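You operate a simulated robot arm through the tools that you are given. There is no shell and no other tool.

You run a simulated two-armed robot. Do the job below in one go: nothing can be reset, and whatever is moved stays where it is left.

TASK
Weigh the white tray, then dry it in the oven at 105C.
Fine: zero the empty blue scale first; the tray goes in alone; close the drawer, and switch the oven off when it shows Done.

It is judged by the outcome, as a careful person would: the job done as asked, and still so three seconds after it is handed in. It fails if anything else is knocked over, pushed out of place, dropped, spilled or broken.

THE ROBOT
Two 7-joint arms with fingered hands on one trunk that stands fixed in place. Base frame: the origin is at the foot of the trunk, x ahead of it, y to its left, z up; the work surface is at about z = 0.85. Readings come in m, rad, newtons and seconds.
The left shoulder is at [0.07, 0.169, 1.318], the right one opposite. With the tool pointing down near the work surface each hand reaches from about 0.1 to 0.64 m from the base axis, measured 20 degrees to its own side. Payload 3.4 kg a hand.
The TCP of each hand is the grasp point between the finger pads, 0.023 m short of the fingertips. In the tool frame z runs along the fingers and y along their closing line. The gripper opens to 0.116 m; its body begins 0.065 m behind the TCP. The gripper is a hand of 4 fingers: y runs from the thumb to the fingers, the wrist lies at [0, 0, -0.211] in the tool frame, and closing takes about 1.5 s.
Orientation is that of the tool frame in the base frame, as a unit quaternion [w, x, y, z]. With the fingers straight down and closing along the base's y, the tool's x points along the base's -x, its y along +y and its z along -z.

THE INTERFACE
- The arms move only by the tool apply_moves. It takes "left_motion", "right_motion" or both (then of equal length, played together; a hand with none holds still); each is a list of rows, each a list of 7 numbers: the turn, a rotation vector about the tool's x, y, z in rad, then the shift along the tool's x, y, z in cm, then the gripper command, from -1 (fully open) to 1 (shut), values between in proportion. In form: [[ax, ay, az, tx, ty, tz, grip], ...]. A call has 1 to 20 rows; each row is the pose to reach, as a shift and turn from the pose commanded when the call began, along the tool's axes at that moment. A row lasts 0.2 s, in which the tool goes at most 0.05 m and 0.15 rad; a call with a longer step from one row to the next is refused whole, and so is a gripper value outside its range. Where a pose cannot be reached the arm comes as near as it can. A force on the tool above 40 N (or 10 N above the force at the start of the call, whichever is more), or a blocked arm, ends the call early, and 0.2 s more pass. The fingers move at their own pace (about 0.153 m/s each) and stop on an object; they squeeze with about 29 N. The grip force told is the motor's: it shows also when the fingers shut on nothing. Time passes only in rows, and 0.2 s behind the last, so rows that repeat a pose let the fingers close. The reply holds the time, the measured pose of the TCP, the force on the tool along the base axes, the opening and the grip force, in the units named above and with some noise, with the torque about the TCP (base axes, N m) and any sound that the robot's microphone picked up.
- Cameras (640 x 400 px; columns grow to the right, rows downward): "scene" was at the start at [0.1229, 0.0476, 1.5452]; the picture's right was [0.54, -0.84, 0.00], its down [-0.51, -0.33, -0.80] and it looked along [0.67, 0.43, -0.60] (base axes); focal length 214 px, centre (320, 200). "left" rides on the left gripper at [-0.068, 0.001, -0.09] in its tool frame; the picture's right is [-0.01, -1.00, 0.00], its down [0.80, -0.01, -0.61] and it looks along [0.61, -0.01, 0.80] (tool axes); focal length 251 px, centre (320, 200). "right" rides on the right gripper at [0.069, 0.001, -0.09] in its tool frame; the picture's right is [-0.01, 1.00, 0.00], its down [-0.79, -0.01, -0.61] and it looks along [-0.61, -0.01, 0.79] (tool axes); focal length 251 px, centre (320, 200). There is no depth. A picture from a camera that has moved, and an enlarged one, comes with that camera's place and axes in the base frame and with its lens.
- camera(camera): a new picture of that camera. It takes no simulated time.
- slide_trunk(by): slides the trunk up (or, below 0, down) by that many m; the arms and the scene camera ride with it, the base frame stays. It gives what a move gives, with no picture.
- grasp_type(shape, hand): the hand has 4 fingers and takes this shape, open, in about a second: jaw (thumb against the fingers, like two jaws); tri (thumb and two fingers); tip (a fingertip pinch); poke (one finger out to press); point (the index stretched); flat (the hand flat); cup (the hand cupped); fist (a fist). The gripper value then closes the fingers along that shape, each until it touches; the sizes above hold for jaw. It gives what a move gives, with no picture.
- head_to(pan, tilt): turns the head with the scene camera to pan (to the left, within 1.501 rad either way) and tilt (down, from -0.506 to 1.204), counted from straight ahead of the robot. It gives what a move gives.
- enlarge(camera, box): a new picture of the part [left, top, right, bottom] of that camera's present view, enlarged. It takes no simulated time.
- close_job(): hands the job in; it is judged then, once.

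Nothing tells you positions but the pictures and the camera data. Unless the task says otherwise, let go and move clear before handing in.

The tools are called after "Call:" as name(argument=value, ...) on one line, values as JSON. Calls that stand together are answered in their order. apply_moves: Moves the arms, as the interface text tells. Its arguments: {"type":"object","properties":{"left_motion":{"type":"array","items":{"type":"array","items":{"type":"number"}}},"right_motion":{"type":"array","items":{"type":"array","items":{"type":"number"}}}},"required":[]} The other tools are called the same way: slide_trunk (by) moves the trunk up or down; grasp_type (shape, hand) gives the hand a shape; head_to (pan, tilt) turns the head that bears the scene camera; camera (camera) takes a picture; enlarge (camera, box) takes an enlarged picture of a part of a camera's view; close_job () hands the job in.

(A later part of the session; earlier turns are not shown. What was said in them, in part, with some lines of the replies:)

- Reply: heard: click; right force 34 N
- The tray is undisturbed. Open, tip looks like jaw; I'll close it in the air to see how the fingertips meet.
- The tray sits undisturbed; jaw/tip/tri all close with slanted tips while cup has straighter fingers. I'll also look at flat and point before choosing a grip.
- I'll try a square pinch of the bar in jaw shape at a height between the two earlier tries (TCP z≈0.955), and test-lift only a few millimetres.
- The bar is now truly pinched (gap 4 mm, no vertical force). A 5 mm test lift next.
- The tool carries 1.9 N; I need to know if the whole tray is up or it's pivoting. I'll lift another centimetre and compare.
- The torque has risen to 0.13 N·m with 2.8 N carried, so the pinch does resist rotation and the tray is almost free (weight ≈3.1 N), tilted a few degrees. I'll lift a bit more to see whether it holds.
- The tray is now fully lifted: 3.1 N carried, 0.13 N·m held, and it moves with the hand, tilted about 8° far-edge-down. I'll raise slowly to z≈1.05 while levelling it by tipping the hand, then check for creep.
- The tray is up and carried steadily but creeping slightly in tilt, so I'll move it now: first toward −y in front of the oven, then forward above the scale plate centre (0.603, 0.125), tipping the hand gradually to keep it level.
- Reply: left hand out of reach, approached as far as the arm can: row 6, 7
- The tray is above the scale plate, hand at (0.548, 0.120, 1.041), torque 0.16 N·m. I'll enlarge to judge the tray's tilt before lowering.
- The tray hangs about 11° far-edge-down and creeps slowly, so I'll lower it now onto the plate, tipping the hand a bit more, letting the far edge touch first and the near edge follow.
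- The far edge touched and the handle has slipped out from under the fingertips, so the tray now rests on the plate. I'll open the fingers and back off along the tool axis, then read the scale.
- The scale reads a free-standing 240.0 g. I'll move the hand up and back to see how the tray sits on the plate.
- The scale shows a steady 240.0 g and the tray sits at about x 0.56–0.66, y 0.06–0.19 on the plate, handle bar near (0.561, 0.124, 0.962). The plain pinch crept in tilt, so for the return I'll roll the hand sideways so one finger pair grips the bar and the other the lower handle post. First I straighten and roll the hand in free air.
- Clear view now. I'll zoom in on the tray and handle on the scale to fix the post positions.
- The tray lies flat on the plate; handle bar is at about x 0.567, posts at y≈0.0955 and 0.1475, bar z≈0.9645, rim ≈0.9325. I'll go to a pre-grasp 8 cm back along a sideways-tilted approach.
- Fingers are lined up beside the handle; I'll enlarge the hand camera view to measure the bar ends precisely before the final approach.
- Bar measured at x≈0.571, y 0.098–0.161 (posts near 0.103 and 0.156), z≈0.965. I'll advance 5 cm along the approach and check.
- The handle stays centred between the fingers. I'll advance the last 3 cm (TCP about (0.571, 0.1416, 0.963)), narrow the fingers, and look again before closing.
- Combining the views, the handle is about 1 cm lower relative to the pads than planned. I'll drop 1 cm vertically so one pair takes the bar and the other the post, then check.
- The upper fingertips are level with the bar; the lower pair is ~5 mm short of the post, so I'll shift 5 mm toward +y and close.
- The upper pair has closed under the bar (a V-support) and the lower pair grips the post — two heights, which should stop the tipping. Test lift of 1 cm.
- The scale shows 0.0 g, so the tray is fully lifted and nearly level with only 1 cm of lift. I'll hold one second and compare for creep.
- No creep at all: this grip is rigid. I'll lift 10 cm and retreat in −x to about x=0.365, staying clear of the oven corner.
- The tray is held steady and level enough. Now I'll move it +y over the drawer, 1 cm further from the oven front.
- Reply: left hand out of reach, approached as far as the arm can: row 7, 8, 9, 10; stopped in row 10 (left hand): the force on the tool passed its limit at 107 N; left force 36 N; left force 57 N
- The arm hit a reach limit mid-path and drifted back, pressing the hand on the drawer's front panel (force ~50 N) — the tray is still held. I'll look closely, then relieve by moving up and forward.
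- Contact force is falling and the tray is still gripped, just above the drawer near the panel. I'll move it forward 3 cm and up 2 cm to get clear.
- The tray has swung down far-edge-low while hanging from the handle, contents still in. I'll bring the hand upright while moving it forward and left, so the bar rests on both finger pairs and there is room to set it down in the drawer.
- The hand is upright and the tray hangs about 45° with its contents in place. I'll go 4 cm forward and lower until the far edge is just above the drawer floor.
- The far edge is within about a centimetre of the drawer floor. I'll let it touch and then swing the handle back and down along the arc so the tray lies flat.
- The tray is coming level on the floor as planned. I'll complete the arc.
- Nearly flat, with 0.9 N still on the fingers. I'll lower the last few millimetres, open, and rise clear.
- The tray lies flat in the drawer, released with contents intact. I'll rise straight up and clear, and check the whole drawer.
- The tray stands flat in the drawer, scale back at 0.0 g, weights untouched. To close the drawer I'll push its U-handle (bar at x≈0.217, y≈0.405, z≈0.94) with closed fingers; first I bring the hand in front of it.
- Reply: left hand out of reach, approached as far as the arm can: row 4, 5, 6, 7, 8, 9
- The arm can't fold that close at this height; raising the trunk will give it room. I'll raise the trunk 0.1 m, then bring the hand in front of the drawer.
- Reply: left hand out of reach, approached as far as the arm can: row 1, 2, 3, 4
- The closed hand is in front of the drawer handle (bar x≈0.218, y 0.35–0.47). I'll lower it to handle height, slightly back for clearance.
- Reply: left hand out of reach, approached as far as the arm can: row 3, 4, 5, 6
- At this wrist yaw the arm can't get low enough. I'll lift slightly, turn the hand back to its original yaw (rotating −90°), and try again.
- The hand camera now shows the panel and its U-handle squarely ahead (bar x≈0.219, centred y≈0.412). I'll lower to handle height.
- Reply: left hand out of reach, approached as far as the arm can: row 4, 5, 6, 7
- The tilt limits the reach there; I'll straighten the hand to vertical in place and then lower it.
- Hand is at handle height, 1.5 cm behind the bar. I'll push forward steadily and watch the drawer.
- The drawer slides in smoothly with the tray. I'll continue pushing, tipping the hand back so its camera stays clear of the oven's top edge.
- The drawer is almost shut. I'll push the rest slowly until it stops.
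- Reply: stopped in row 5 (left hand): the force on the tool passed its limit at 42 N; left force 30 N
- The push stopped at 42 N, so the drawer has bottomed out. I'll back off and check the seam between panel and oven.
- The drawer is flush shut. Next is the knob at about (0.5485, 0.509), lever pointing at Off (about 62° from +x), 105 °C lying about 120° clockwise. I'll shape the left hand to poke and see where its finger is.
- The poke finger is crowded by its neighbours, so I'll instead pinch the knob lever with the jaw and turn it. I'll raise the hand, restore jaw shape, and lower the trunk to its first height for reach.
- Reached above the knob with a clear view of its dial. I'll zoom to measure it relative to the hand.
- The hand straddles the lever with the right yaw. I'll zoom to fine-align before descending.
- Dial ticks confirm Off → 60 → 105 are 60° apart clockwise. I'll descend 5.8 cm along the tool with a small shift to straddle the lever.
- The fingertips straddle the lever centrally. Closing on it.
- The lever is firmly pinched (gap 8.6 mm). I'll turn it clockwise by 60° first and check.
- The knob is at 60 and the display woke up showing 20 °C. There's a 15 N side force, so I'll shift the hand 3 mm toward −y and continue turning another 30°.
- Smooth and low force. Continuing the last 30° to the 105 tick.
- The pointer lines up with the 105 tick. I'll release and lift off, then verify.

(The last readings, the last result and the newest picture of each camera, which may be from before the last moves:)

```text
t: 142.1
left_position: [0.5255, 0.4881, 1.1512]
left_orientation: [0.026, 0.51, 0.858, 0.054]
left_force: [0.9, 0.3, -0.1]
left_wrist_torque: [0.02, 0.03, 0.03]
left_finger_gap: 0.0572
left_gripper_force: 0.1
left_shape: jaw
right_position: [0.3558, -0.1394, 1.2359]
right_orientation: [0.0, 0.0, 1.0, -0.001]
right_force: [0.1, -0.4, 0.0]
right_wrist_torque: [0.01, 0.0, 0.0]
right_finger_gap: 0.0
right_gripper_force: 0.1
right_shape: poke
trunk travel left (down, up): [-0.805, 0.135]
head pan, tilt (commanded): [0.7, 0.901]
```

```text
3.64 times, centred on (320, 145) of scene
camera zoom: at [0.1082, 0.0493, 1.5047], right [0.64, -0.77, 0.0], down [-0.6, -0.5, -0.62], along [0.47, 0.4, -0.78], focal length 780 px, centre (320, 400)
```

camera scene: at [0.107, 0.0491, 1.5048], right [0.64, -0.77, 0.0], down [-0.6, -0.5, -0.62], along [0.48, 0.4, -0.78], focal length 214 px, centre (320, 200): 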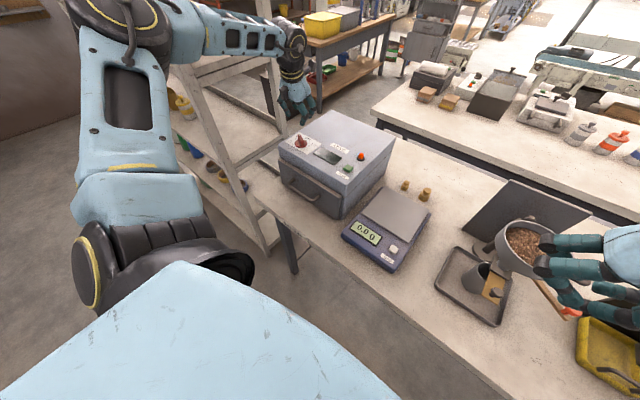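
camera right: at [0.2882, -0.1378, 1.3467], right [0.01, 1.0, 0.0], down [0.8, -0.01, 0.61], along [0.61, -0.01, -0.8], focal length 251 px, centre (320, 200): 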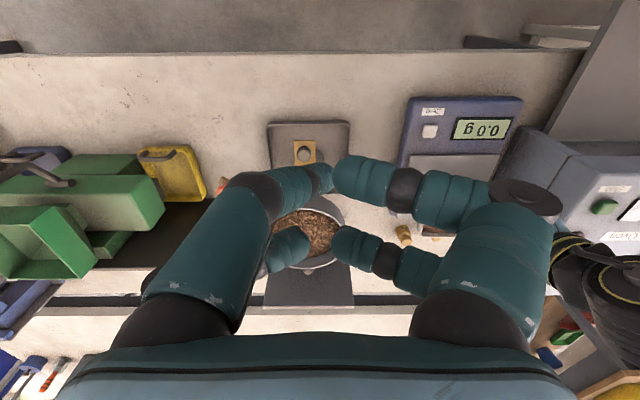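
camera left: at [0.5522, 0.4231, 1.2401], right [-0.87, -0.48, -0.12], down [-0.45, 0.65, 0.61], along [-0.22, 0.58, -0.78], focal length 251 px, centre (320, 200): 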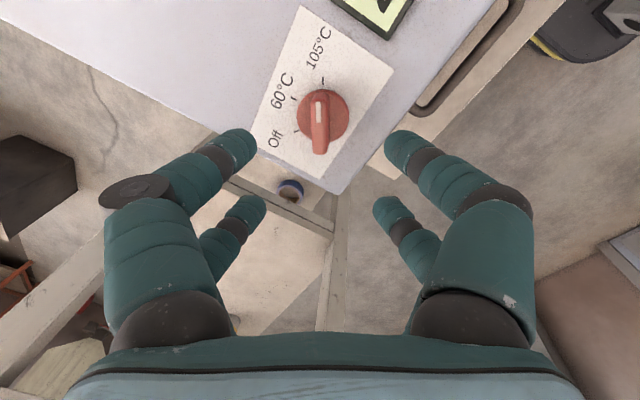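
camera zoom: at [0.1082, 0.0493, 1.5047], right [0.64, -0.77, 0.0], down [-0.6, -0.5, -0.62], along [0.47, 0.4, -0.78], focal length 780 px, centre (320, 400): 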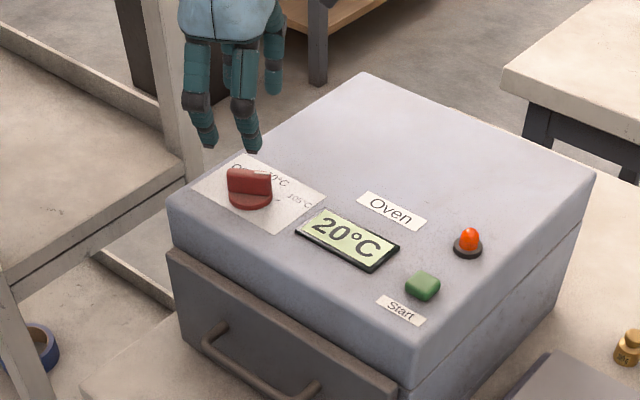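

The knob points at 105 °C and the display is lit at 20 °C. Next the green Start button at about (0.535, 0.294, 1.05): I'll bring the hand above it, turn back the yaw, and use the poke shape.

Call:
apply_moves(left_motion=[[0, 0, -0.121, -1.9, -0.9, -0.8, 0.2], [0, 0, -0.242, -3.9, -1.8, -1.2, 0.3], [0, 0, -0.363, -5.8, -2.7, -1.6, 0.3], [0, 0, -0.484, -7.8, -3.6, -2.0, 0.3], [0, 0, -0.605, -9.7, -4.5, -2.3, 0.3], [0, 0, -0.726, -11.6, -5.4, -2.6, 0.3], [0, 0, -0.847, -13.6, -6.3, -2.9, 0.3], [0, 0, -0.968, -15.5, -7.2, -3.1, 0.3], [0, 0, -1.09, -17.46, -8.13, -3.18, 0.3], [0, 0, -1.09, -17.46, -8.13, -3.18, 0.3]])

Call:
grasp_type(hand="left", shape="poke")

Call:
camera(camera="left")

Call:
enlarge(camera="scene", box=[270, 60, 410, 200])

```text
t: 144.3
left_position: [0.5354, 0.2931, 1.1723]
left_orientation: [0.049, -0.009, 0.998, 0.034]
left_force: [0.0, -0.5, 0.7]
left_wrist_torque: [0.03, -0.01, 0.02]
left_finger_gap: 0.0409
left_gripper_force: 0.0
left_shape: jaw
right_position: [0.3571, -0.1408, 1.2361]
right_orientation: [0.0, 0.0, 1.0, 0.0]
right_force: [0.5, -0.1, -0.6]
right_wrist_torque: [-0.04, -0.01, -0.03]
right_finger_gap: 0.0001
right_gripper_force: 0.1
right_shape: poke
trunk travel left (down, up): [-0.805, 0.135]
head pan, tilt (commanded): [0.7, 0.901]
```

```text
t: 145.2
left_position: [0.5355, 0.2937, 1.1719]
left_orientation: [0.049, -0.008, 0.998, 0.034]
left_force: [-1.0, 0.2, 0.8]
left_wrist_torque: [0.0, 0.02, -0.04]
left_finger_gap: 0.0
left_gripper_force: 0.0
left_shape: poke
right_position: [0.3571, -0.1406, 1.238]
right_orientation: [0.0, 0.0, 1.0, 0.0]
right_force: [0.1, 0.3, 0.1]
right_wrist_torque: [-0.04, -0.03, 0.01]
right_finger_gap: 0.0
right_gripper_force: 0.1
right_shape: poke
trunk travel left (down, up): [-0.805, 0.135]
head pan, tilt (commanded): [0.7, 0.901]
```

```text
taken
camera left: at [0.5965, 0.2899, 1.2673], right [0.03, -1.0, -0.07], down [-0.85, -0.06, 0.52], along [-0.53, 0.04, -0.85], focal length 251 px, centre (320, 200)
```

left: 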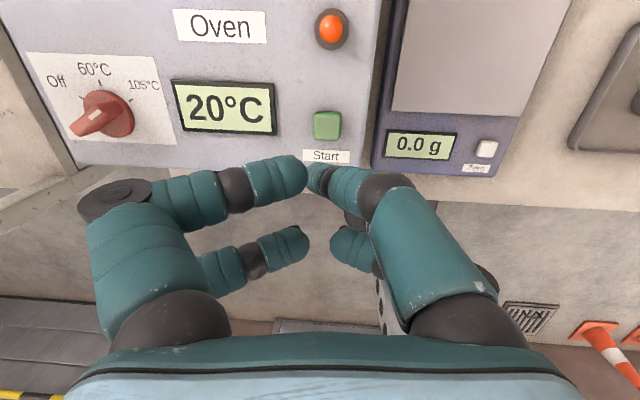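

```text
2.86 times, centred on (340, 130) of scene
camera zoom: at [0.108, 0.0488, 1.5047], right [0.64, -0.77, 0.0], down [-0.6, -0.5, -0.62], along [0.48, 0.4, -0.78], focal length 613 px, centre (263, 400)
```

zoom: 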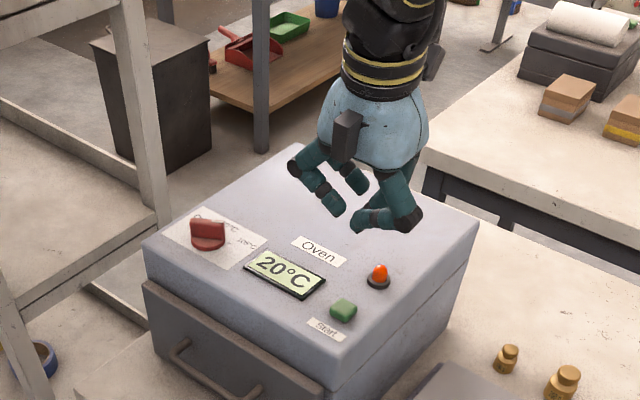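

Start button is centred just ahead of the finger. I'll shift slightly and descend 7 cm along the tool axis, then check.

Call:
apply_moves(left_motion=[[0, 0, 0, 0.2, -0.4, 1.5, -1], [0, 0, 0, 0.4, -0.8, 3, -1], [0, 0, 0, 0.45, -0.85, 4.5, -1], [0, 0, 0, 0.45, -0.85, 6, -1], [0, 0, 0, 0.45, -0.85, 7, -1], [0, 0, 0, 0.45, -0.85, 7, -1]])

Call:
camera(camera="left")

Call:
enlarge(camera="scene", box=[290, 100, 390, 200])

```text
t: 146.6
left_position: [0.5388, 0.2895, 1.101]
left_orientation: [0.049, -0.009, 0.998, 0.033]
left_force: [-0.3, 0.3, 0.1]
left_wrist_torque: [0.0, -0.01, 0.0]
left_finger_gap: 0.0
left_gripper_force: 0.0
left_shape: poke
right_position: [0.356, -0.1403, 1.2371]
right_orientation: [0.0, 0.001, 1.0, 0.0]
right_force: [-0.1, 0.6, -0.5]
right_wrist_torque: [0.02, 0.0, 0.0]
right_finger_gap: 0.0
right_gripper_force: 0.0
right_shape: poke
trunk travel left (down, up): [-0.805, 0.135]
head pan, tilt (commanded): [0.7, 0.901]
```

```text
taken
camera left: at [0.5988, 0.2861, 1.1962], right [0.03, -1.0, -0.06], down [-0.85, -0.06, 0.52], along [-0.53, 0.04, -0.85], focal length 251 px, centre (320, 200)
```

left: 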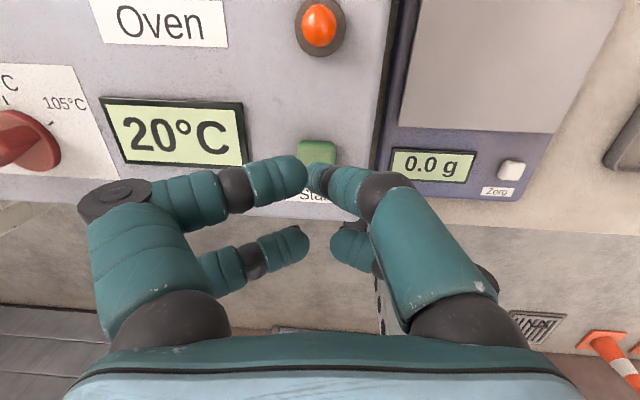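

```text
4.00 times, centred on (340, 150) of scene
camera zoom: at [0.1077, 0.0488, 1.5048], right [0.64, -0.77, 0.0], down [-0.6, -0.5, -0.62], along [0.48, 0.4, -0.78], focal length 858 px, centre (240, 400)
```

zoom: 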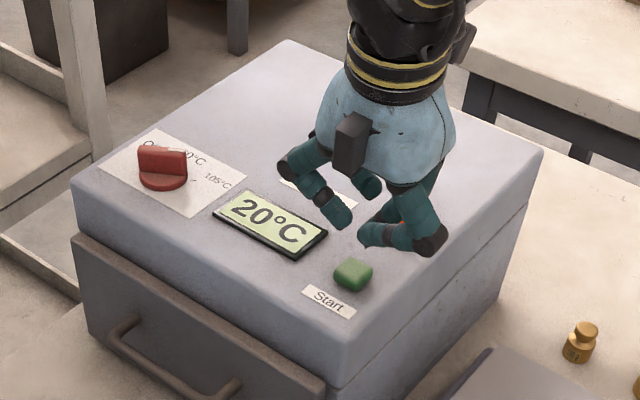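

The finger is about 2 cm above the button centre. I'll press down in small steps until it clicks.

Call:
apply_moves(left_motion=[[0, 0, 0, -0.2, 0, 0.6, -1], [0, 0, 0, -0.2, 0, 1.2, -1], [0, 0, 0, -0.2, 0, 1.6, -1], [0, 0, 0, -0.2, 0, 1.9, -1], [0, 0, 0, -0.2, 0, 2.1, -1], [0, 0, 0, -0.2, 0, 2.1, -1]])

Call:
camera(camera="left")

Call:
enlarge(camera="scene", box=[290, 100, 390, 200])

```text
t: 148.0
left_position: [0.5446, 0.2908, 1.0808]
left_orientation: [0.049, -0.009, 0.998, 0.034]
left_force: [0.1, 0.3, 0.8]
left_wrist_torque: [0.0, 0.03, 0.0]
left_finger_gap: 0.0001
left_gripper_force: 0.1
left_shape: poke
right_position: [0.3564, -0.1406, 1.2367]
right_orientation: [0.0, 0.001, 1.0, -0.001]
right_force: [-0.4, 0.7, -0.2]
right_wrist_torque: [-0.03, -0.01, -0.01]
right_finger_gap: 0.0
right_gripper_force: 0.0
right_shape: poke
trunk travel left (down, up): [-0.805, 0.135]
head pan, tilt (commanded): [0.7, 0.901]
```

```text
taken
camera left: at [0.6035, 0.288, 1.1758], right [0.03, -1.0, -0.06], down [-0.85, -0.06, 0.52], along [-0.53, 0.04, -0.85], focal length 251 px, centre (320, 200)
```

left: 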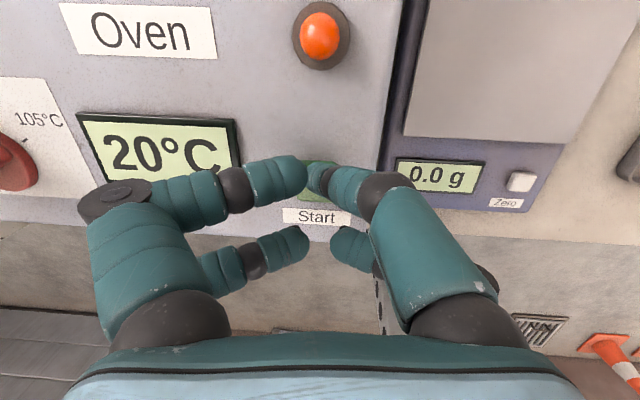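

```text
4.00 times, centred on (340, 150) of scene
camera zoom: at [0.1078, 0.0488, 1.5048], right [0.64, -0.77, 0.0], down [-0.6, -0.5, -0.62], along [0.48, 0.4, -0.78], focal length 858 px, centre (240, 400)
```

zoom: 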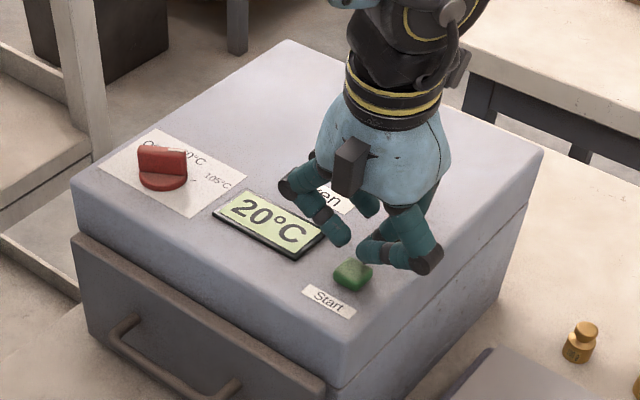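

Almost touching. I'll continue pressing a few more millimetres, nudging back toward the button centre.

Call:
apply_moves(left_motion=[[0, 0, 0, 0.2, 0, 0.2, -1], [0, 0, 0, 0.3, 0, 0.4, -1], [0, 0, 0, 0.3, 0, 0.6, -1], [0, 0, 0, 0.3, 0, 0.8, -1], [0, 0, 0, 0.3, 0, 0.8, -1]])

Call:
camera(camera="left")

```text
t: 149.2
left_position: [0.5407, 0.2925, 1.0723]
left_orientation: [0.051, -0.009, 0.998, 0.034]
left_force: [2.1, 0.1, 8.9]
left_wrist_torque: [0.0, -0.06, 0.01]
left_finger_gap: 0.0
left_gripper_force: 0.1
left_shape: poke
right_position: [0.3549, -0.1411, 1.2376]
right_orientation: [0.001, 0.002, 1.0, -0.001]
right_force: [-0.1, 0.8, 0.0]
right_wrist_torque: [-0.02, -0.03, 0.0]
right_finger_gap: 0.0001
right_gripper_force: 0.1
right_shape: poke
trunk travel left (down, up): [-0.805, 0.135]
head pan, tilt (commanded): [0.7, 0.901]
heard: click
```

```text
taken
camera left: at [0.6002, 0.2876, 1.169], right [0.03, -1.0, -0.07], down [-0.85, -0.06, 0.52], along [-0.52, 0.04, -0.85], focal length 251 px, centre (320, 200)
```

left: 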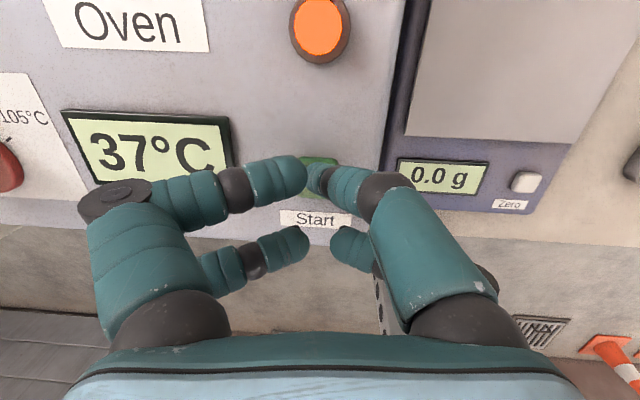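

Click heard; the lamp glows and the oven is heating (37 °C). I'll lift off and get the hand ready over the knob while waiting for Done.

Call:
apply_moves(left_motion=[[0, 0, 0, 0, 0, -1, -1], [0, 0, 0, 0, 0, -3, -1], [0, 0, 0, 0, 0, -6, -1], [0, 0, 0, 0, 0, -9, -1], [0, 0, 0, 0, 0, -11, -1], [0, 0, 0, 0, 0, -11, -1]])

Call:
grasp_type(hand="left", shape="jaw")

Call:
camera(camera="left")

Call:
enlarge(camera="scene", box=[260, 90, 400, 200])

```text
t: 150.6
left_position: [0.53, 0.282, 1.1811]
left_orientation: [0.05, -0.008, 0.998, 0.034]
left_force: [0.1, 0.0, 0.1]
left_wrist_torque: [0.0, -0.01, -0.01]
left_finger_gap: 0.0002
left_gripper_force: 0.1
left_shape: poke
right_position: [0.3562, -0.1403, 1.2358]
right_orientation: [0.0, 0.001, 1.0, 0.001]
right_force: [-0.3, 0.1, -0.2]
right_wrist_torque: [0.01, -0.01, 0.01]
right_finger_gap: 0.0
right_gripper_force: 0.1
right_shape: poke
trunk travel left (down, up): [-0.805, 0.135]
head pan, tilt (commanded): [0.7, 0.901]
```

```text
t: 151.5
left_position: [0.5294, 0.2832, 1.1817]
left_orientation: [0.049, -0.008, 0.998, 0.034]
left_force: [-0.5, 0.5, 0.6]
left_wrist_torque: [-0.03, -0.01, -0.02]
left_finger_gap: 0.1158
left_gripper_force: 0.0
left_shape: jaw
right_position: [0.3564, -0.1402, 1.2374]
right_orientation: [0.001, 0.001, 1.0, -0.001]
right_force: [0.1, 0.2, -1.2]
right_wrist_torque: [0.0, -0.03, -0.02]
right_finger_gap: 0.0
right_gripper_force: 0.1
right_shape: poke
trunk travel left (down, up): [-0.805, 0.135]
head pan, tilt (commanded): [0.7, 0.901]
```

```text
taken
camera left: at [0.59, 0.2797, 1.2766], right [0.03, -1.0, -0.06], down [-0.85, -0.06, 0.52], along [-0.53, 0.04, -0.85], focal length 251 px, centre (320, 200)
```

left: 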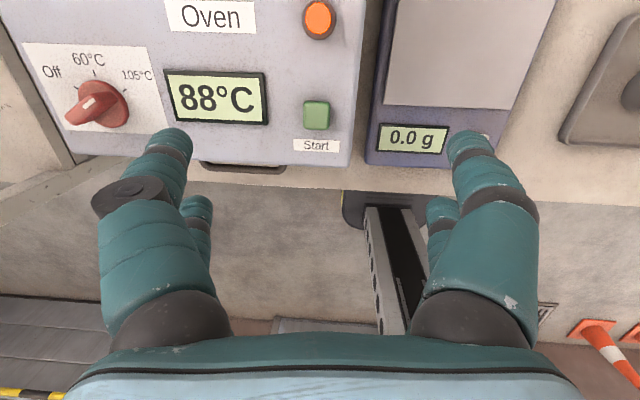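

```text
3.64 times, centred on (330, 145) of scene
camera zoom: at [0.1079, 0.0488, 1.5047], right [0.64, -0.77, 0.0], down [-0.6, -0.5, -0.62], along [0.48, 0.4, -0.78], focal length 780 px, centre (284, 400)
```

zoom: 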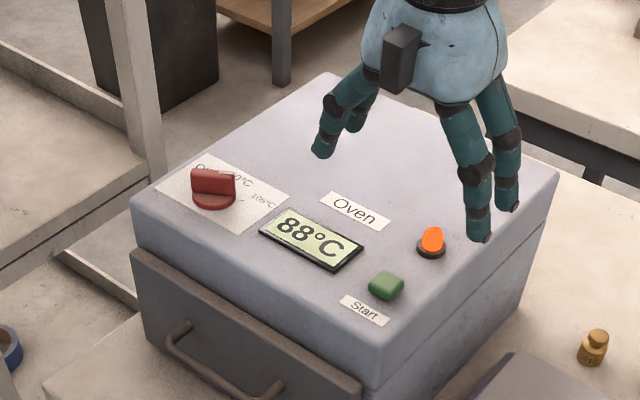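

Already 88 °C. Meanwhile I'll bring the hand back above the knob with the yaw matching its present position.

Call:
apply_moves(left_motion=[[0, 0, 0.121, 0, 2.3, 0.15, -0.5], [0, 0, 0.242, 0, 4.6, 0.3, -0.2], [0, 0, 0.363, 0, 6.8, 0.5, 0], [0, 0, 0.484, 0, 9.1, 0.6, 0], [0, 0, 0.605, 0, 11.4, 0.8, 0], [0, 0, 0.726, 0, 13.7, 0.95, 0], [0, 0, 0.847, 0, 16, 1.1, 0], [0, 0, 0.968, 0, 18.2, 1.25, 0], [0, 0, 1.07, 0, 20.5, 1.4, 0], [0, 0, 1.07, 0, 20.5, 1.4, 0]])

Call:
camera(camera="left")

Call:
enlarge(camera="left", box=[240, 40, 400, 200])

Call:
enlarge(camera="scene", box=[260, 90, 400, 200])

```text
t: 153.7
left_position: [0.5271, 0.49, 1.1804]
left_orientation: [0.025, 0.503, 0.862, 0.054]
left_force: [0.2, -0.4, 0.3]
left_wrist_torque: [0.05, 0.0, 0.01]
left_finger_gap: 0.0586
left_gripper_force: 0.0
left_shape: jaw
right_position: [0.3561, -0.1408, 1.238]
right_orientation: [0.0, 0.001, 1.0, 0.0]
right_force: [0.3, -0.9, 0.9]
right_wrist_torque: [-0.01, 0.01, 0.0]
right_finger_gap: 0.0
right_gripper_force: 0.1
right_shape: poke
trunk travel left (down, up): [-0.805, 0.135]
head pan, tilt (commanded): [0.7, 0.901]
```

```text
taken
camera left: at [0.5538, 0.4261, 1.2685], right [-0.86, -0.5, -0.12], down [-0.46, 0.65, 0.61], along [-0.23, 0.58, -0.78], focal length 251 px, centre (320, 200)
```

left: 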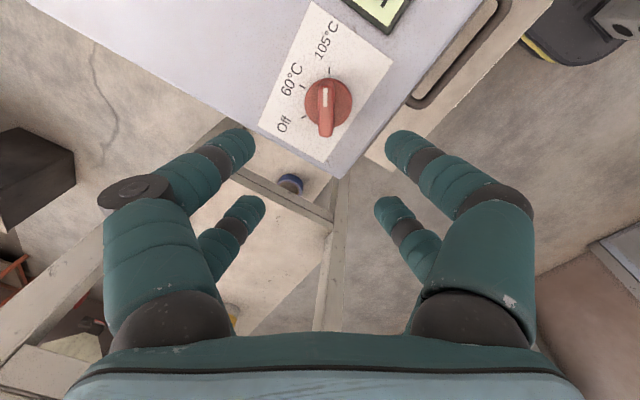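

```text
2.50 times, centred on (320, 120) of left
camera zoom: at [0.5538, 0.4261, 1.2685], right [-0.86, -0.5, -0.12], down [-0.46, 0.65, 0.61], along [-0.23, 0.58, -0.78], focal length 629 px, centre (320, 400)
```

zoom: 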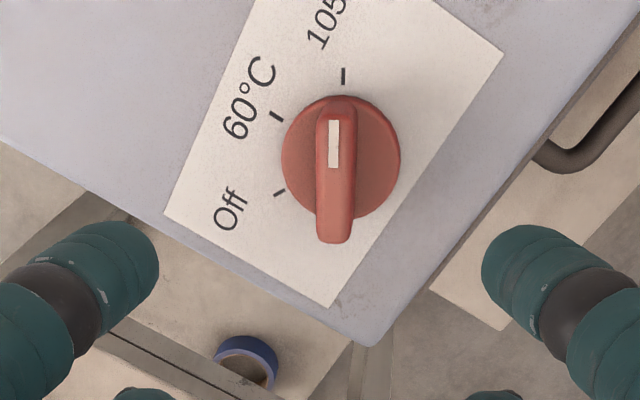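

```text
3.64 times, centred on (330, 145) of scene
camera zoom: at [0.1079, 0.0486, 1.5048], right [0.64, -0.77, 0.0], down [-0.6, -0.5, -0.62], along [0.48, 0.4, -0.78], focal length 780 px, centre (284, 400)
```

zoom: 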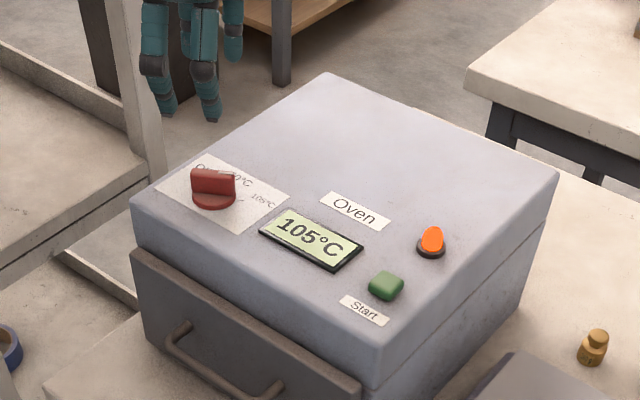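

The oven has reached 105 °C. I'll wait and watch for Done.

Call:
apply_moves(left_motion=[[0, 0, 0, 0, 0, 0, 0], [0, 0, 0, 0, 0, 0, 0], [0, 0, 0, 0, 0, 0, 0], [0, 0, 0, 0, 0, 0, 0], [0, 0, 0, 0, 0, 0, 0], [0, 0, 0, 0, 0, 0, 0], [0, 0, 0, 0, 0, 0, 0], [0, 0, 0, 0, 0, 0, 0], [0, 0, 0, 0, 0, 0, 0], [0, 0, 0, 0, 0, 0, 0], [0, 0, 0, 0, 0, 0, 0], [0, 0, 0, 0, 0, 0, 0], [0, 0, 0, 0, 0, 0, 0], [0, 0, 0, 0, 0, 0, 0], [0, 0, 0, 0, 0, 0, 0]])

Call:
enlarge(camera="scene", box=[260, 90, 400, 200])

```text
t: 156.9
left_position: [0.5264, 0.4906, 1.1804]
left_orientation: [0.025, 0.502, 0.863, 0.055]
left_force: [0.6, -0.7, 0.2]
left_wrist_torque: [0.01, -0.03, 0.02]
left_finger_gap: 0.0588
left_gripper_force: 0.0
left_shape: jaw
right_position: [0.3563, -0.1406, 1.2368]
right_orientation: [0.0, 0.001, 1.0, 0.0]
right_force: [-0.1, 0.9, 0.6]
right_wrist_torque: [-0.03, 0.03, 0.01]
right_finger_gap: 0.0002
right_gripper_force: 0.1
right_shape: poke
trunk travel left (down, up): [-0.805, 0.135]
head pan, tilt (commanded): [0.7, 0.901]
```

```text
3.64 times, centred on (330, 145) of scene
camera zoom: at [0.1079, 0.0489, 1.5047], right [0.64, -0.77, 0.0], down [-0.6, -0.5, -0.62], along [0.48, 0.4, -0.78], focal length 780 px, centre (284, 400)
```

zoom: 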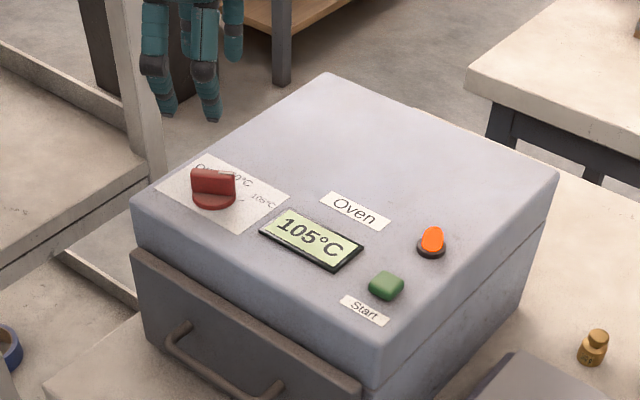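

Call:
apply_moves(left_motion=[[0, 0, 0, 0, 0, 0, 0], [0, 0, 0, 0, 0, 0, 0], [0, 0, 0, 0, 0, 0, 0], [0, 0, 0, 0, 0, 0, 0], [0, 0, 0, 0, 0, 0, 0], [0, 0, 0, 0, 0, 0, 0], [0, 0, 0, 0, 0, 0, 0], [0, 0, 0, 0, 0, 0, 0], [0, 0, 0, 0, 0, 0, 0], [0, 0, 0, 0, 0, 0, 0], [0, 0, 0, 0, 0, 0, 0], [0, 0, 0, 0, 0, 0, 0], [0, 0, 0, 0, 0, 0, 0], [0, 0, 0, 0, 0, 0, 0], [0, 0, 0, 0, 0, 0, 0], [0, 0, 0, 0, 0, 0, 0], [0, 0, 0, 0, 0, 0, 0], [0, 0, 0, 0, 0, 0, 0], [0, 0, 0, 0, 0, 0, 0], [0, 0, 0, 0, 0, 0, 0]])

Call:
enlarge(camera="scene", box=[260, 90, 400, 200])

```text
t: 161.1
left_position: [0.5277, 0.4899, 1.1804]
left_orientation: [0.025, 0.502, 0.863, 0.054]
left_force: [0.1, 0.3, -0.6]
left_wrist_torque: [-0.01, 0.02, 0.0]
left_finger_gap: 0.0587
left_gripper_force: 0.1
left_shape: jaw
right_position: [0.3557, -0.1424, 1.2365]
right_orientation: [0.0, 0.001, 1.0, 0.001]
right_force: [-0.1, 0.7, -0.5]
right_wrist_torque: [0.01, -0.02, 0.01]
right_finger_gap: 0.0
right_gripper_force: 0.0
right_shape: poke
trunk travel left (down, up): [-0.805, 0.135]
head pan, tilt (commanded): [0.7, 0.901]
```

```text
3.64 times, centred on (330, 145) of scene
camera zoom: at [0.1079, 0.0489, 1.5047], right [0.64, -0.77, 0.0], down [-0.6, -0.5, -0.62], along [0.48, 0.4, -0.78], focal length 780 px, centre (284, 400)
```

zoom: 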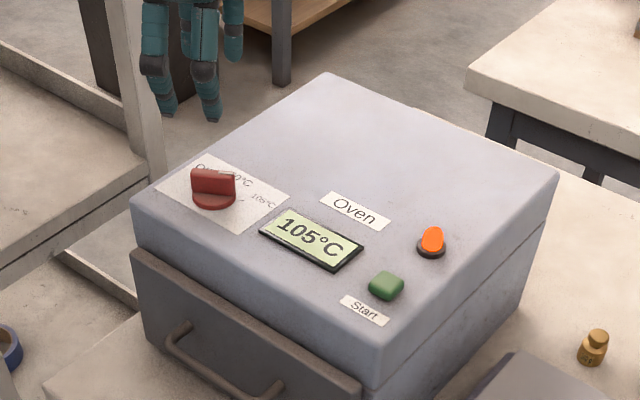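

Still 105 °C and drying; I keep waiting for Done without touching anything.

Call:
apply_moves(left_motion=[[0, 0, 0, 0, 0, 0, 0], [0, 0, 0, 0, 0, 0, 0], [0, 0, 0, 0, 0, 0, 0], [0, 0, 0, 0, 0, 0, 0], [0, 0, 0, 0, 0, 0, 0], [0, 0, 0, 0, 0, 0, 0], [0, 0, 0, 0, 0, 0, 0], [0, 0, 0, 0, 0, 0, 0], [0, 0, 0, 0, 0, 0, 0], [0, 0, 0, 0, 0, 0, 0], [0, 0, 0, 0, 0, 0, 0], [0, 0, 0, 0, 0, 0, 0], [0, 0, 0, 0, 0, 0, 0], [0, 0, 0, 0, 0, 0, 0], [0, 0, 0, 0, 0, 0, 0], [0, 0, 0, 0, 0, 0, 0], [0, 0, 0, 0, 0, 0, 0], [0, 0, 0, 0, 0, 0, 0], [0, 0, 0, 0, 0, 0, 0], [0, 0, 0, 0, 0, 0, 0]])

Call:
enlarge(camera="scene", box=[260, 90, 400, 200])

Call:
apply_moves(left_motion=[[0, 0, 0, 0, 0, 0, 0], [0, 0, 0, 0, 0, 0, 0], [0, 0, 0, 0, 0, 0, 0], [0, 0, 0, 0, 0, 0, 0], [0, 0, 0, 0, 0, 0, 0], [0, 0, 0, 0, 0, 0, 0], [0, 0, 0, 0, 0, 0, 0], [0, 0, 0, 0, 0, 0, 0], [0, 0, 0, 0, 0, 0, 0], [0, 0, 0, 0, 0, 0, 0], [0, 0, 0, 0, 0, 0, 0], [0, 0, 0, 0, 0, 0, 0], [0, 0, 0, 0, 0, 0, 0], [0, 0, 0, 0, 0, 0, 0], [0, 0, 0, 0, 0, 0, 0], [0, 0, 0, 0, 0, 0, 0], [0, 0, 0, 0, 0, 0, 0], [0, 0, 0, 0, 0, 0, 0], [0, 0, 0, 0, 0, 0, 0], [0, 0, 0, 0, 0, 0, 0]])

Call:
enlarge(camera="scene", box=[260, 90, 400, 200])

```text
t: 165.3
left_position: [0.5269, 0.4905, 1.1806]
left_orientation: [0.026, 0.502, 0.863, 0.054]
left_force: [0.3, -1.1, 0.1]
left_wrist_torque: [-0.03, 0.02, -0.03]
left_finger_gap: 0.0588
left_gripper_force: 0.1
left_shape: jaw
right_position: [0.3553, -0.1403, 1.2373]
right_orientation: [0.001, 0.0, 1.0, 0.0]
right_force: [-0.4, -0.2, -1.1]
right_wrist_torque: [0.03, 0.02, 0.01]
right_finger_gap: 0.0
right_gripper_force: 0.0
right_shape: poke
trunk travel left (down, up): [-0.805, 0.135]
head pan, tilt (commanded): [0.7, 0.901]
```

```text
3.64 times, centred on (330, 145) of scene
camera zoom: at [0.1079, 0.0489, 1.5047], right [0.64, -0.77, 0.0], down [-0.6, -0.5, -0.62], along [0.48, 0.4, -0.78], focal length 780 px, centre (284, 400)
```

zoom: 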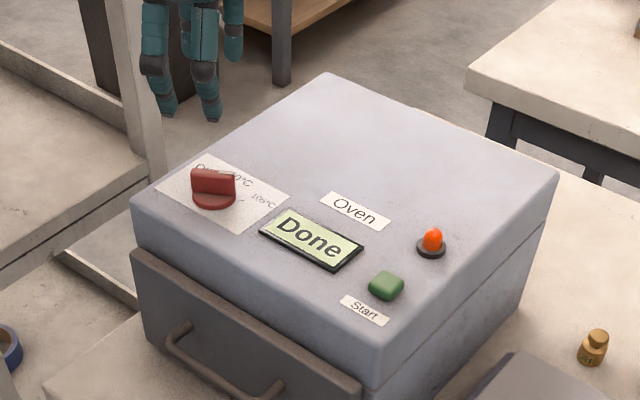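

```text
t: 169.5
left_position: [0.5268, 0.4898, 1.181]
left_orientation: [0.025, 0.502, 0.863, 0.054]
left_force: [-0.6, 0.5, -0.7]
left_wrist_torque: [-0.01, -0.03, 0.01]
left_finger_gap: 0.0585
left_gripper_force: 0.0
left_shape: jaw
right_position: [0.357, -0.1399, 1.2366]
right_orientation: [0.0, 0.001, 1.0, 0.0]
right_force: [0.3, -0.3, 0.3]
right_wrist_torque: [-0.04, 0.03, 0.01]
right_finger_gap: 0.0001
right_gripper_force: 0.0
right_shape: poke
trunk travel left (down, up): [-0.805, 0.135]
head pan, tilt (commanded): [0.7, 0.901]
```

```text
3.64 times, centred on (330, 145) of scene
camera zoom: at [0.1079, 0.0489, 1.5047], right [0.64, -0.77, 0.0], down [-0.6, -0.5, -0.62], along [0.48, 0.4, -0.78], focal length 780 px, centre (284, 400)
```

zoom: 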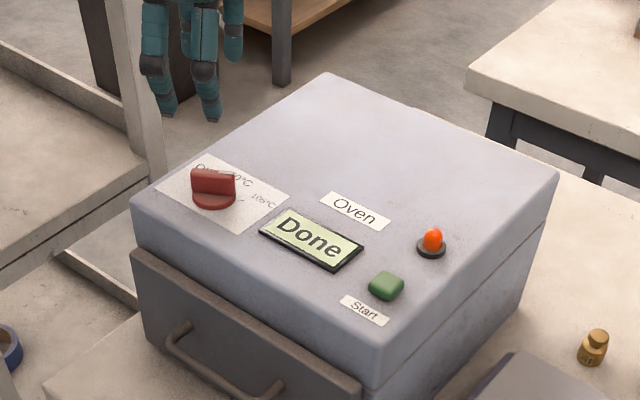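

The display shows Done. Now I'll switch off: descend onto the knob lever again, first 8 cm with alignment.

Call:
apply_moves(left_motion=[[0, 0, 0, -0.1, -0.2, 2, 0], [0, 0, 0, -0.2, -0.4, 4, 0], [0, 0, 0.02, -0.3, -0.6, 6, 0], [0, 0, 0.02, -0.3, -0.6, 7.5, 0], [0, 0, 0.02, -0.3, -0.6, 7.5, 0]])

Call:
camera(camera="left")

Call:
enlarge(camera="left", box=[220, 60, 420, 240])

```text
t: 170.7
left_position: [0.531, 0.4899, 1.1049]
left_orientation: [0.025, 0.51, 0.858, 0.055]
left_force: [0.1, 0.1, 0.3]
left_wrist_torque: [-0.02, 0.0, -0.01]
left_finger_gap: 0.0585
left_gripper_force: 0.2
left_shape: jaw
right_position: [0.3562, -0.1401, 1.2367]
right_orientation: [0.0, 0.001, 1.0, 0.0]
right_force: [0.0, -0.5, -0.3]
right_wrist_torque: [0.01, 0.03, -0.01]
right_finger_gap: 0.0001
right_gripper_force: 0.1
right_shape: poke
trunk travel left (down, up): [-0.805, 0.135]
head pan, tilt (commanded): [0.7, 0.901]
```

```text
taken
camera left: at [0.5565, 0.4246, 1.1927], right [-0.87, -0.48, -0.12], down [-0.45, 0.65, 0.61], along [-0.22, 0.58, -0.78], focal length 251 px, centre (320, 200)
```

left: 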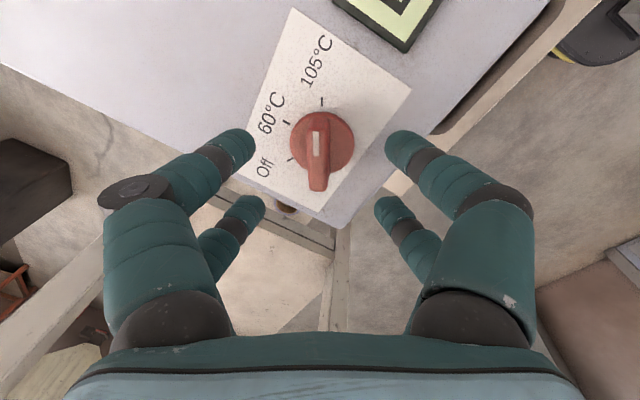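

```text
2.22 times, centred on (320, 150) of left
camera zoom: at [0.5565, 0.4246, 1.1927], right [-0.87, -0.48, -0.12], down [-0.45, 0.65, 0.61], along [-0.22, 0.58, -0.78], focal length 559 px, centre (320, 311)
```

zoom: 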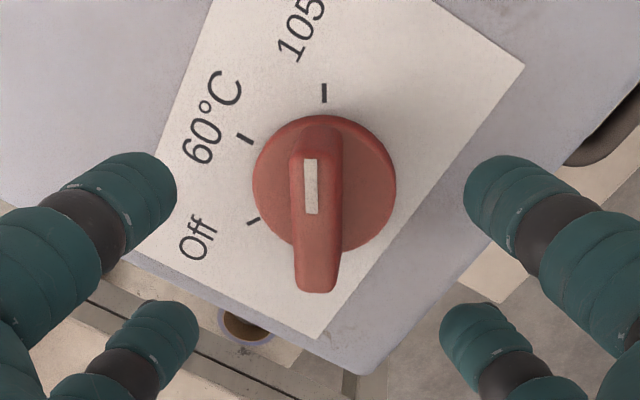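

Well centred. Descending the last 3.1 cm and closing on the lever.

Call:
apply_moves(left_motion=[[0, 0, 0, -0.1, 0, 1.2, 0], [0, 0, 0, -0.1, 0, 2.4, 0], [0, 0, 0, -0.1, 0, 3.1, 0.2], [0, 0, 0, -0.1, 0, 3.1, 0.4], [0, 0, 0, -0.1, 0, 3.1, 0.6], [0, 0, 0, -0.1, 0, 3.1, 0.8], [0, 0, 0, -0.1, 0, 3.1, 1], [0, 0, 0, -0.1, 0, 3.1, 1], [0, 0, 0, -0.1, 0, 3.1, 1]])

Call:
camera(camera="left")

Call:
enlarge(camera="scene", box=[250, 90, 390, 200])

```text
t: 172.7
left_position: [0.5353, 0.4891, 1.0737]
left_orientation: [0.026, 0.51, 0.858, 0.054]
left_force: [0.5, -3.8, -3.5]
left_wrist_torque: [-0.08, 0.07, -0.02]
left_finger_gap: 0.0054
left_gripper_force: 28.8
left_shape: jaw
right_position: [0.3576, -0.1401, 1.2361]
right_orientation: [0.0, 0.0, 1.0, 0.0]
right_force: [-0.1, 0.3, 0.0]
right_wrist_torque: [0.0, 0.05, 0.02]
right_finger_gap: 0.0002
right_gripper_force: 0.1
right_shape: poke
trunk travel left (down, up): [-0.805, 0.135]
head pan, tilt (commanded): [0.7, 0.901]
```

```text
taken
camera left: at [0.5605, 0.4253, 1.1623], right [-0.87, -0.48, -0.12], down [-0.45, 0.65, 0.61], along [-0.22, 0.58, -0.78], focal length 251 px, centre (320, 200)
```

left: 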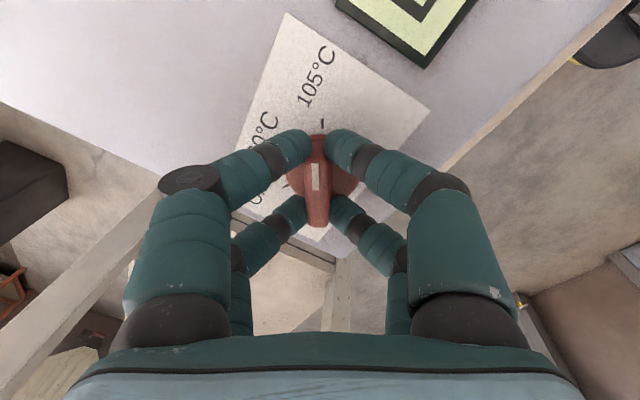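

```text
3.64 times, centred on (320, 145) of scene
camera zoom: at [0.1087, 0.0486, 1.5047], right [0.64, -0.77, 0.0], down [-0.6, -0.5, -0.62], along [0.47, 0.4, -0.78], focal length 780 px, centre (320, 400)
```

zoom: 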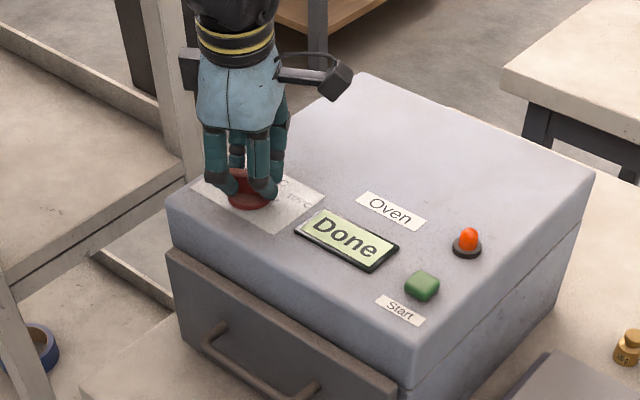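

Lever gripped again. Turning it back counter-clockwise toward Off, first 60°.

Call:
apply_moves(left_motion=[[0, 0, -0.13, 0, 0, 0, 1], [0, 0, -0.26, 0, 0, 0, 1], [0, 0, -0.39, 0, 0, 0, 1], [0, 0, -0.52, 0, 0, 0, 1], [0, 0, -0.65, 0, 0, 0, 1], [0, 0, -0.78, 0, 0, 0, 1], [0, 0, -0.91, 0, 0, 0, 1], [0, 0, -1.05, 0, 0, 0, 1], [0, 0, -1.05, 0, 0, 0, 1]])

Call:
camera(camera="left")

```text
t: 174.7
left_position: [0.5379, 0.4923, 1.0733]
left_orientation: [0.048, 0.011, 0.998, 0.034]
left_force: [14.9, 12.4, 9.9]
left_wrist_torque: [0.34, 0.71, -0.05]
left_finger_gap: 0.006
left_gripper_force: 28.9
left_shape: jaw
right_position: [0.3589, -0.1394, 1.2357]
right_orientation: [-0.001, 0.001, 1.0, -0.001]
right_force: [-0.1, -0.8, 0.0]
right_wrist_torque: [-0.04, -0.03, 0.01]
right_finger_gap: 0.0
right_gripper_force: 0.1
right_shape: poke
trunk travel left (down, up): [-0.805, 0.135]
head pan, tilt (commanded): [0.7, 0.901]
```

```text
taken
camera left: at [0.5976, 0.4864, 1.1692], right [-0.01, -1.0, -0.07], down [-0.85, -0.03, 0.53], along [-0.53, 0.06, -0.85], focal length 251 px, centre (320, 200)
```

left: 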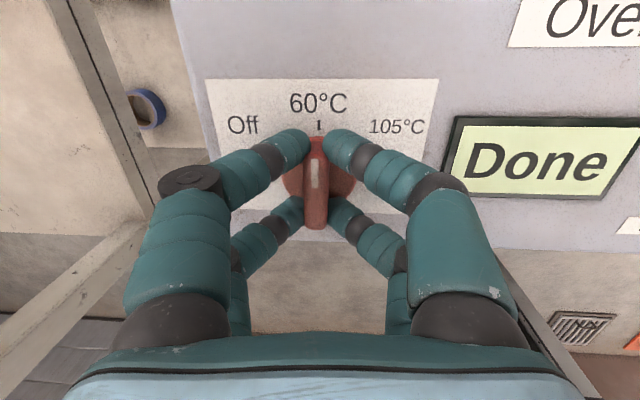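

Passing 60; I'll relieve the side force with a small shift and turn the remaining 60° to Off.

Call:
apply_moves(left_motion=[[0, 0, 0, -0.15, 0.15, -0.1, 1], [0, 0, 0, -0.25, 0.25, -0.1, 1], [0, 0, -0.13, -0.25, 0.25, -0.1, 1], [0, 0, -0.26, -0.25, 0.25, -0.1, 1], [0, 0, -0.39, -0.25, 0.25, -0.1, 1], [0, 0, -0.52, -0.25, 0.25, -0.1, 1], [0, 0, -0.65, -0.25, 0.25, -0.1, 1], [0, 0, -0.78, -0.25, 0.25, -0.1, 1], [0, 0, -0.91, -0.25, 0.25, -0.1, 1], [0, 0, -1.06, -0.25, 0.25, -0.1, 1], [0, 0, -1.06, -0.25, 0.25, -0.1, 1]])

Call:
camera(camera="left")

Call:
enlarge(camera="scene", box=[250, 90, 390, 200])

```text
t: 177.1
left_position: [0.5362, 0.4973, 1.0741]
left_orientation: [0.059, -0.496, 0.866, 0.004]
left_force: [-1.2, 14.0, -0.7]
left_wrist_torque: [-0.28, 0.63, -0.06]
left_finger_gap: 0.0054
left_gripper_force: 29.3
left_shape: jaw
right_position: [0.3555, -0.1369, 1.2373]
right_orientation: [0.0, 0.0, 1.0, -0.002]
right_force: [-0.6, 0.3, 0.2]
right_wrist_torque: [0.01, -0.02, 0.01]
right_finger_gap: 0.0001
right_gripper_force: 0.0
right_shape: poke
trunk travel left (down, up): [-0.805, 0.135]
head pan, tilt (commanded): [0.7, 0.901]
```

```text
taken
camera left: at [0.5621, 0.5516, 1.1704], right [0.86, -0.5, 0.05], down [-0.45, -0.73, 0.52], along [-0.22, -0.47, -0.85], focal length 251 px, centre (320, 200)
```

left: 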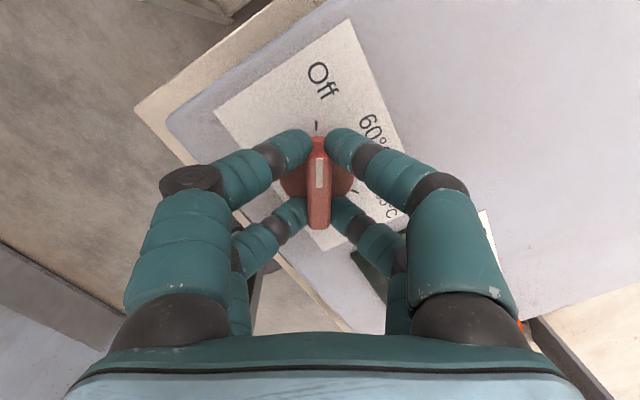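

```text
3.64 times, centred on (320, 145) of scene
camera zoom: at [0.1076, 0.054, 1.5046], right [0.64, -0.76, 0.0], down [-0.6, -0.51, -0.62], along [0.47, 0.4, -0.79], focal length 780 px, centre (320, 400)
```

zoom: 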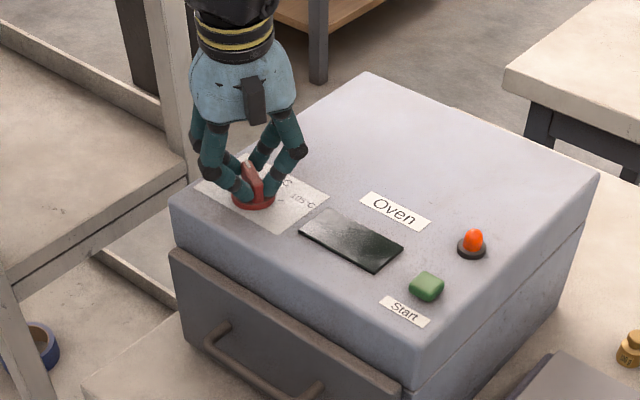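

The display went dark — the knob is at Off. I'll release, lift off and verify.

Call:
apply_moves(left_motion=[[0, 0, -0.02, 0, 0, 0, 1], [0, 0, -0.02, 0, 0, 0, 0.7], [0, 0, -0.02, 0, 0, 0, 0.4], [0, 0, -0.02, 0, 0, 0, 0.1], [0, 0, -0.02, 0, 0, 0, 0.0], [0, 0, -0.02, 0, 0, -2, 0.0], [0, 0, -0.02, 0, 0, -5, 0.0], [0, 0, -0.02, 0, 0, -8, 0.0], [0, 0, -0.02, 0, 0, -11, 0.0], [0, 0, -0.02, 0, 0, -11, 0.0]])

Call:
enlarge(camera="left", box=[220, 40, 420, 220])

Call:
enlarge(camera="scene", box=[250, 90, 410, 220])

```text
t: 179.3
left_position: [0.5254, 0.4869, 1.1857]
left_orientation: [0.059, -0.503, 0.862, 0.004]
left_force: [-0.2, 0.3, -0.7]
left_wrist_torque: [0.01, -0.03, 0.0]
left_finger_gap: 0.0573
left_gripper_force: 0.1
left_shape: jaw
right_position: [0.3559, -0.1409, 1.237]
right_orientation: [0.0, 0.001, 1.0, 0.0]
right_force: [0.3, 0.2, 0.1]
right_wrist_torque: [0.03, 0.01, -0.01]
right_finger_gap: 0.0
right_gripper_force: 0.0
right_shape: poke
trunk travel left (down, up): [-0.805, 0.135]
head pan, tilt (commanded): [0.7, 0.901]
```

```text
2.22 times, centred on (320, 130) of left
camera zoom: at [0.5512, 0.5403, 1.2814], right [0.87, -0.49, 0.05], down [-0.44, -0.73, 0.52], along [-0.21, -0.48, -0.85], focal length 559 px, centre (320, 356)
```

zoom: 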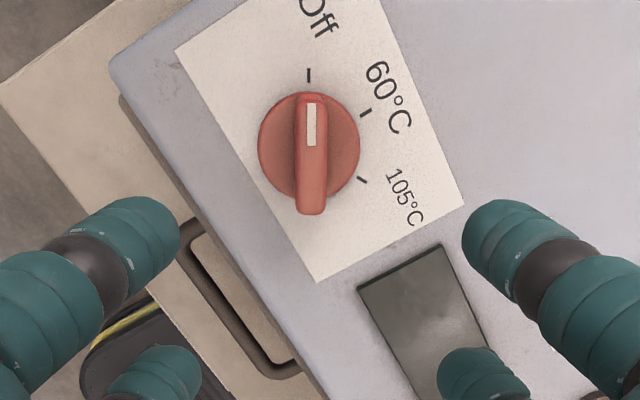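

```text
3.08 times, centred on (330, 155) of scene
camera zoom: at [0.1081, 0.0492, 1.5047], right [0.64, -0.77, 0.0], down [-0.6, -0.5, -0.62], along [0.47, 0.4, -0.78], focal length 660 px, centre (289, 338)
```

zoom: 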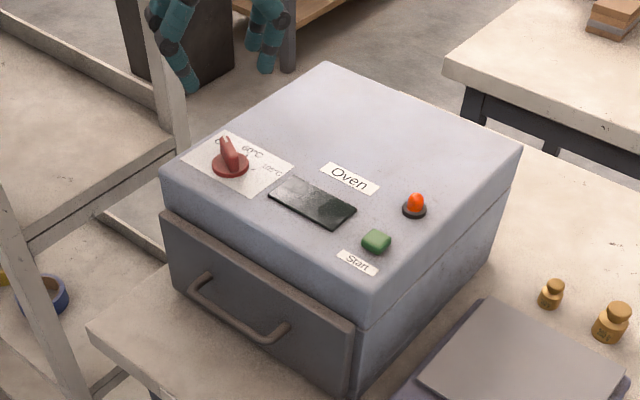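

Knob is on Off, display dark, drawer shut, nothing else disturbed. I'll withdraw the left arm to a clear spot and take a last overall look.

Call:
apply_moves(left_motion=[[0, 0, 0, 0, 0, -2, 0], [0, 0, 0.12, 0, 0, -5, 0], [0, 0, 0.24, 0, 0, -8, 0], [0, 0, 0.36, 2, 1, -10, 0], [0, 0, 0.48, 4, 2, -11, 0], [0, 0, 0.6, 6, 3, -12, 0], [0, 0, 0.72, 8, 4, -12, 0], [0, 0, 0.84, 10, 5, -12, 0], [0, 0, 0.96, 11, 5.5, -12, 0], [0, 0, 1.0, 12, 6, -12, 0], [0, 0, 1.0, 12, 6, -12, 0]])

Call:
head_to(pan=0.4, tilt=0.8)

Call:
camera(camera="scene")

Call:
enlarge(camera="scene", box=[190, 120, 430, 300])

```text
t: 181.7
left_position: [0.4025, 0.4028, 1.2892]
left_orientation: [0.051, -0.028, 0.998, 0.033]
left_force: [-0.4, -0.1, -0.1]
left_wrist_torque: [-0.01, 0.0, -0.03]
left_finger_gap: 0.0577
left_gripper_force: 0.0
left_shape: jaw
right_position: [0.3555, -0.1401, 1.2367]
right_orientation: [0.0, 0.0, 1.0, 0.0]
right_force: [-0.3, -0.1, -1.0]
right_wrist_torque: [-0.03, 0.03, -0.06]
right_finger_gap: 0.0
right_gripper_force: 0.0
right_shape: poke
trunk travel left (down, up): [-0.805, 0.135]
head pan, tilt (commanded): [0.7, 0.901]
```

```text
t: 182.5
left_position: [0.4041, 0.4023, 1.2875]
left_orientation: [0.05, -0.028, 0.998, 0.033]
left_force: [-0.4, 0.3, -0.1]
left_wrist_torque: [0.01, 0.02, 0.02]
left_finger_gap: 0.0575
left_gripper_force: 0.1
left_shape: jaw
right_position: [0.356, -0.1396, 1.2369]
right_orientation: [-0.001, 0.0, 1.0, 0.0]
right_force: [-0.2, -0.1, -0.4]
right_wrist_torque: [0.01, 0.0, 0.0]
right_finger_gap: 0.0
right_gripper_force: 0.1
right_shape: poke
trunk travel left (down, up): [-0.805, 0.135]
head pan, tilt (commanded): [0.4, 0.799]
```

```text
taken
camera scene: at [0.1245, 0.0317, 1.5126], right [0.39, -0.92, 0.0], down [-0.66, -0.28, -0.7], along [0.64, 0.27, -0.72], focal length 214 px, centre (320, 200)
```

scene: 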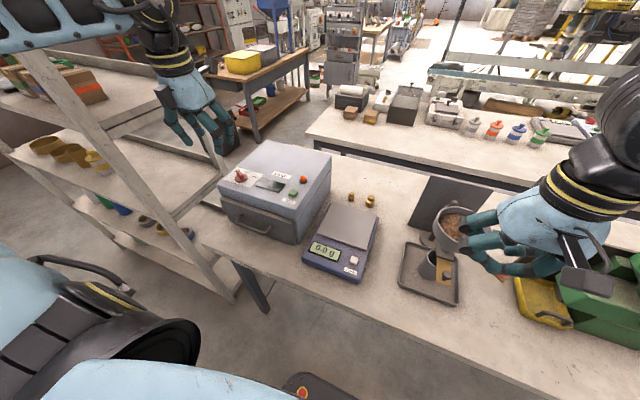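

```text
2.22 times, centred on (310, 210) of scene
camera zoom: at [0.1245, 0.0317, 1.5126], right [0.39, -0.92, 0.0], down [-0.66, -0.28, -0.7], along [0.64, 0.27, -0.72], focal length 477 px, centre (342, 178)
```

zoom: 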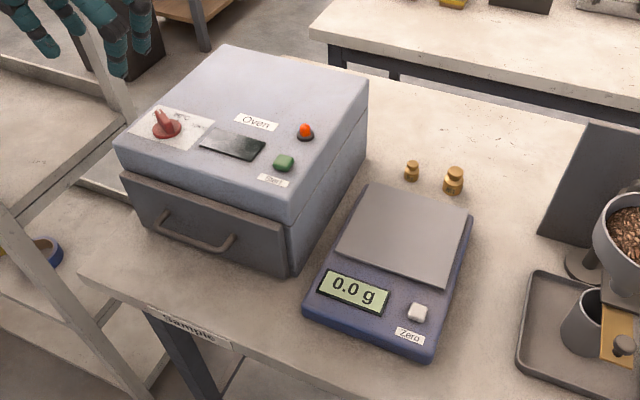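

The tray was weighed at 240.0 g on the zeroed scale, dried alone at 105 °C until Done, and the oven is off with its drawer shut; both arms are clear. I'm handing the job in.

Call:
close_job()

```text
The job is handed in.
```

I weighed the white tray at 240.0 g on the zeroed scale and dried it in the oven at 105 °C until the display showed Done. I then turned the knob back to Off. The tray is still in the oven, alone, with the drawer shut.

Two things happened while I carried the tray from the scale to the oven:

- **Bump on the drawer panel:** my left arm ran out of reach partway and the hand pressed hard against the front of the open drawer (up to 107 N). The drawer slid shut normally afterwards, and I saw no damage or shift.
- **Tray tipped while hanging:** the tray swung down to roughly 45° on its handle before I set it flat in the drawer. The contents looked unchanged and I saw no chips outside the tray. I didn't weigh it again after drying.

The empty scale reads 0.0 g, and in the last pictures the weights and other bench items are where they were. Both hands are clear.
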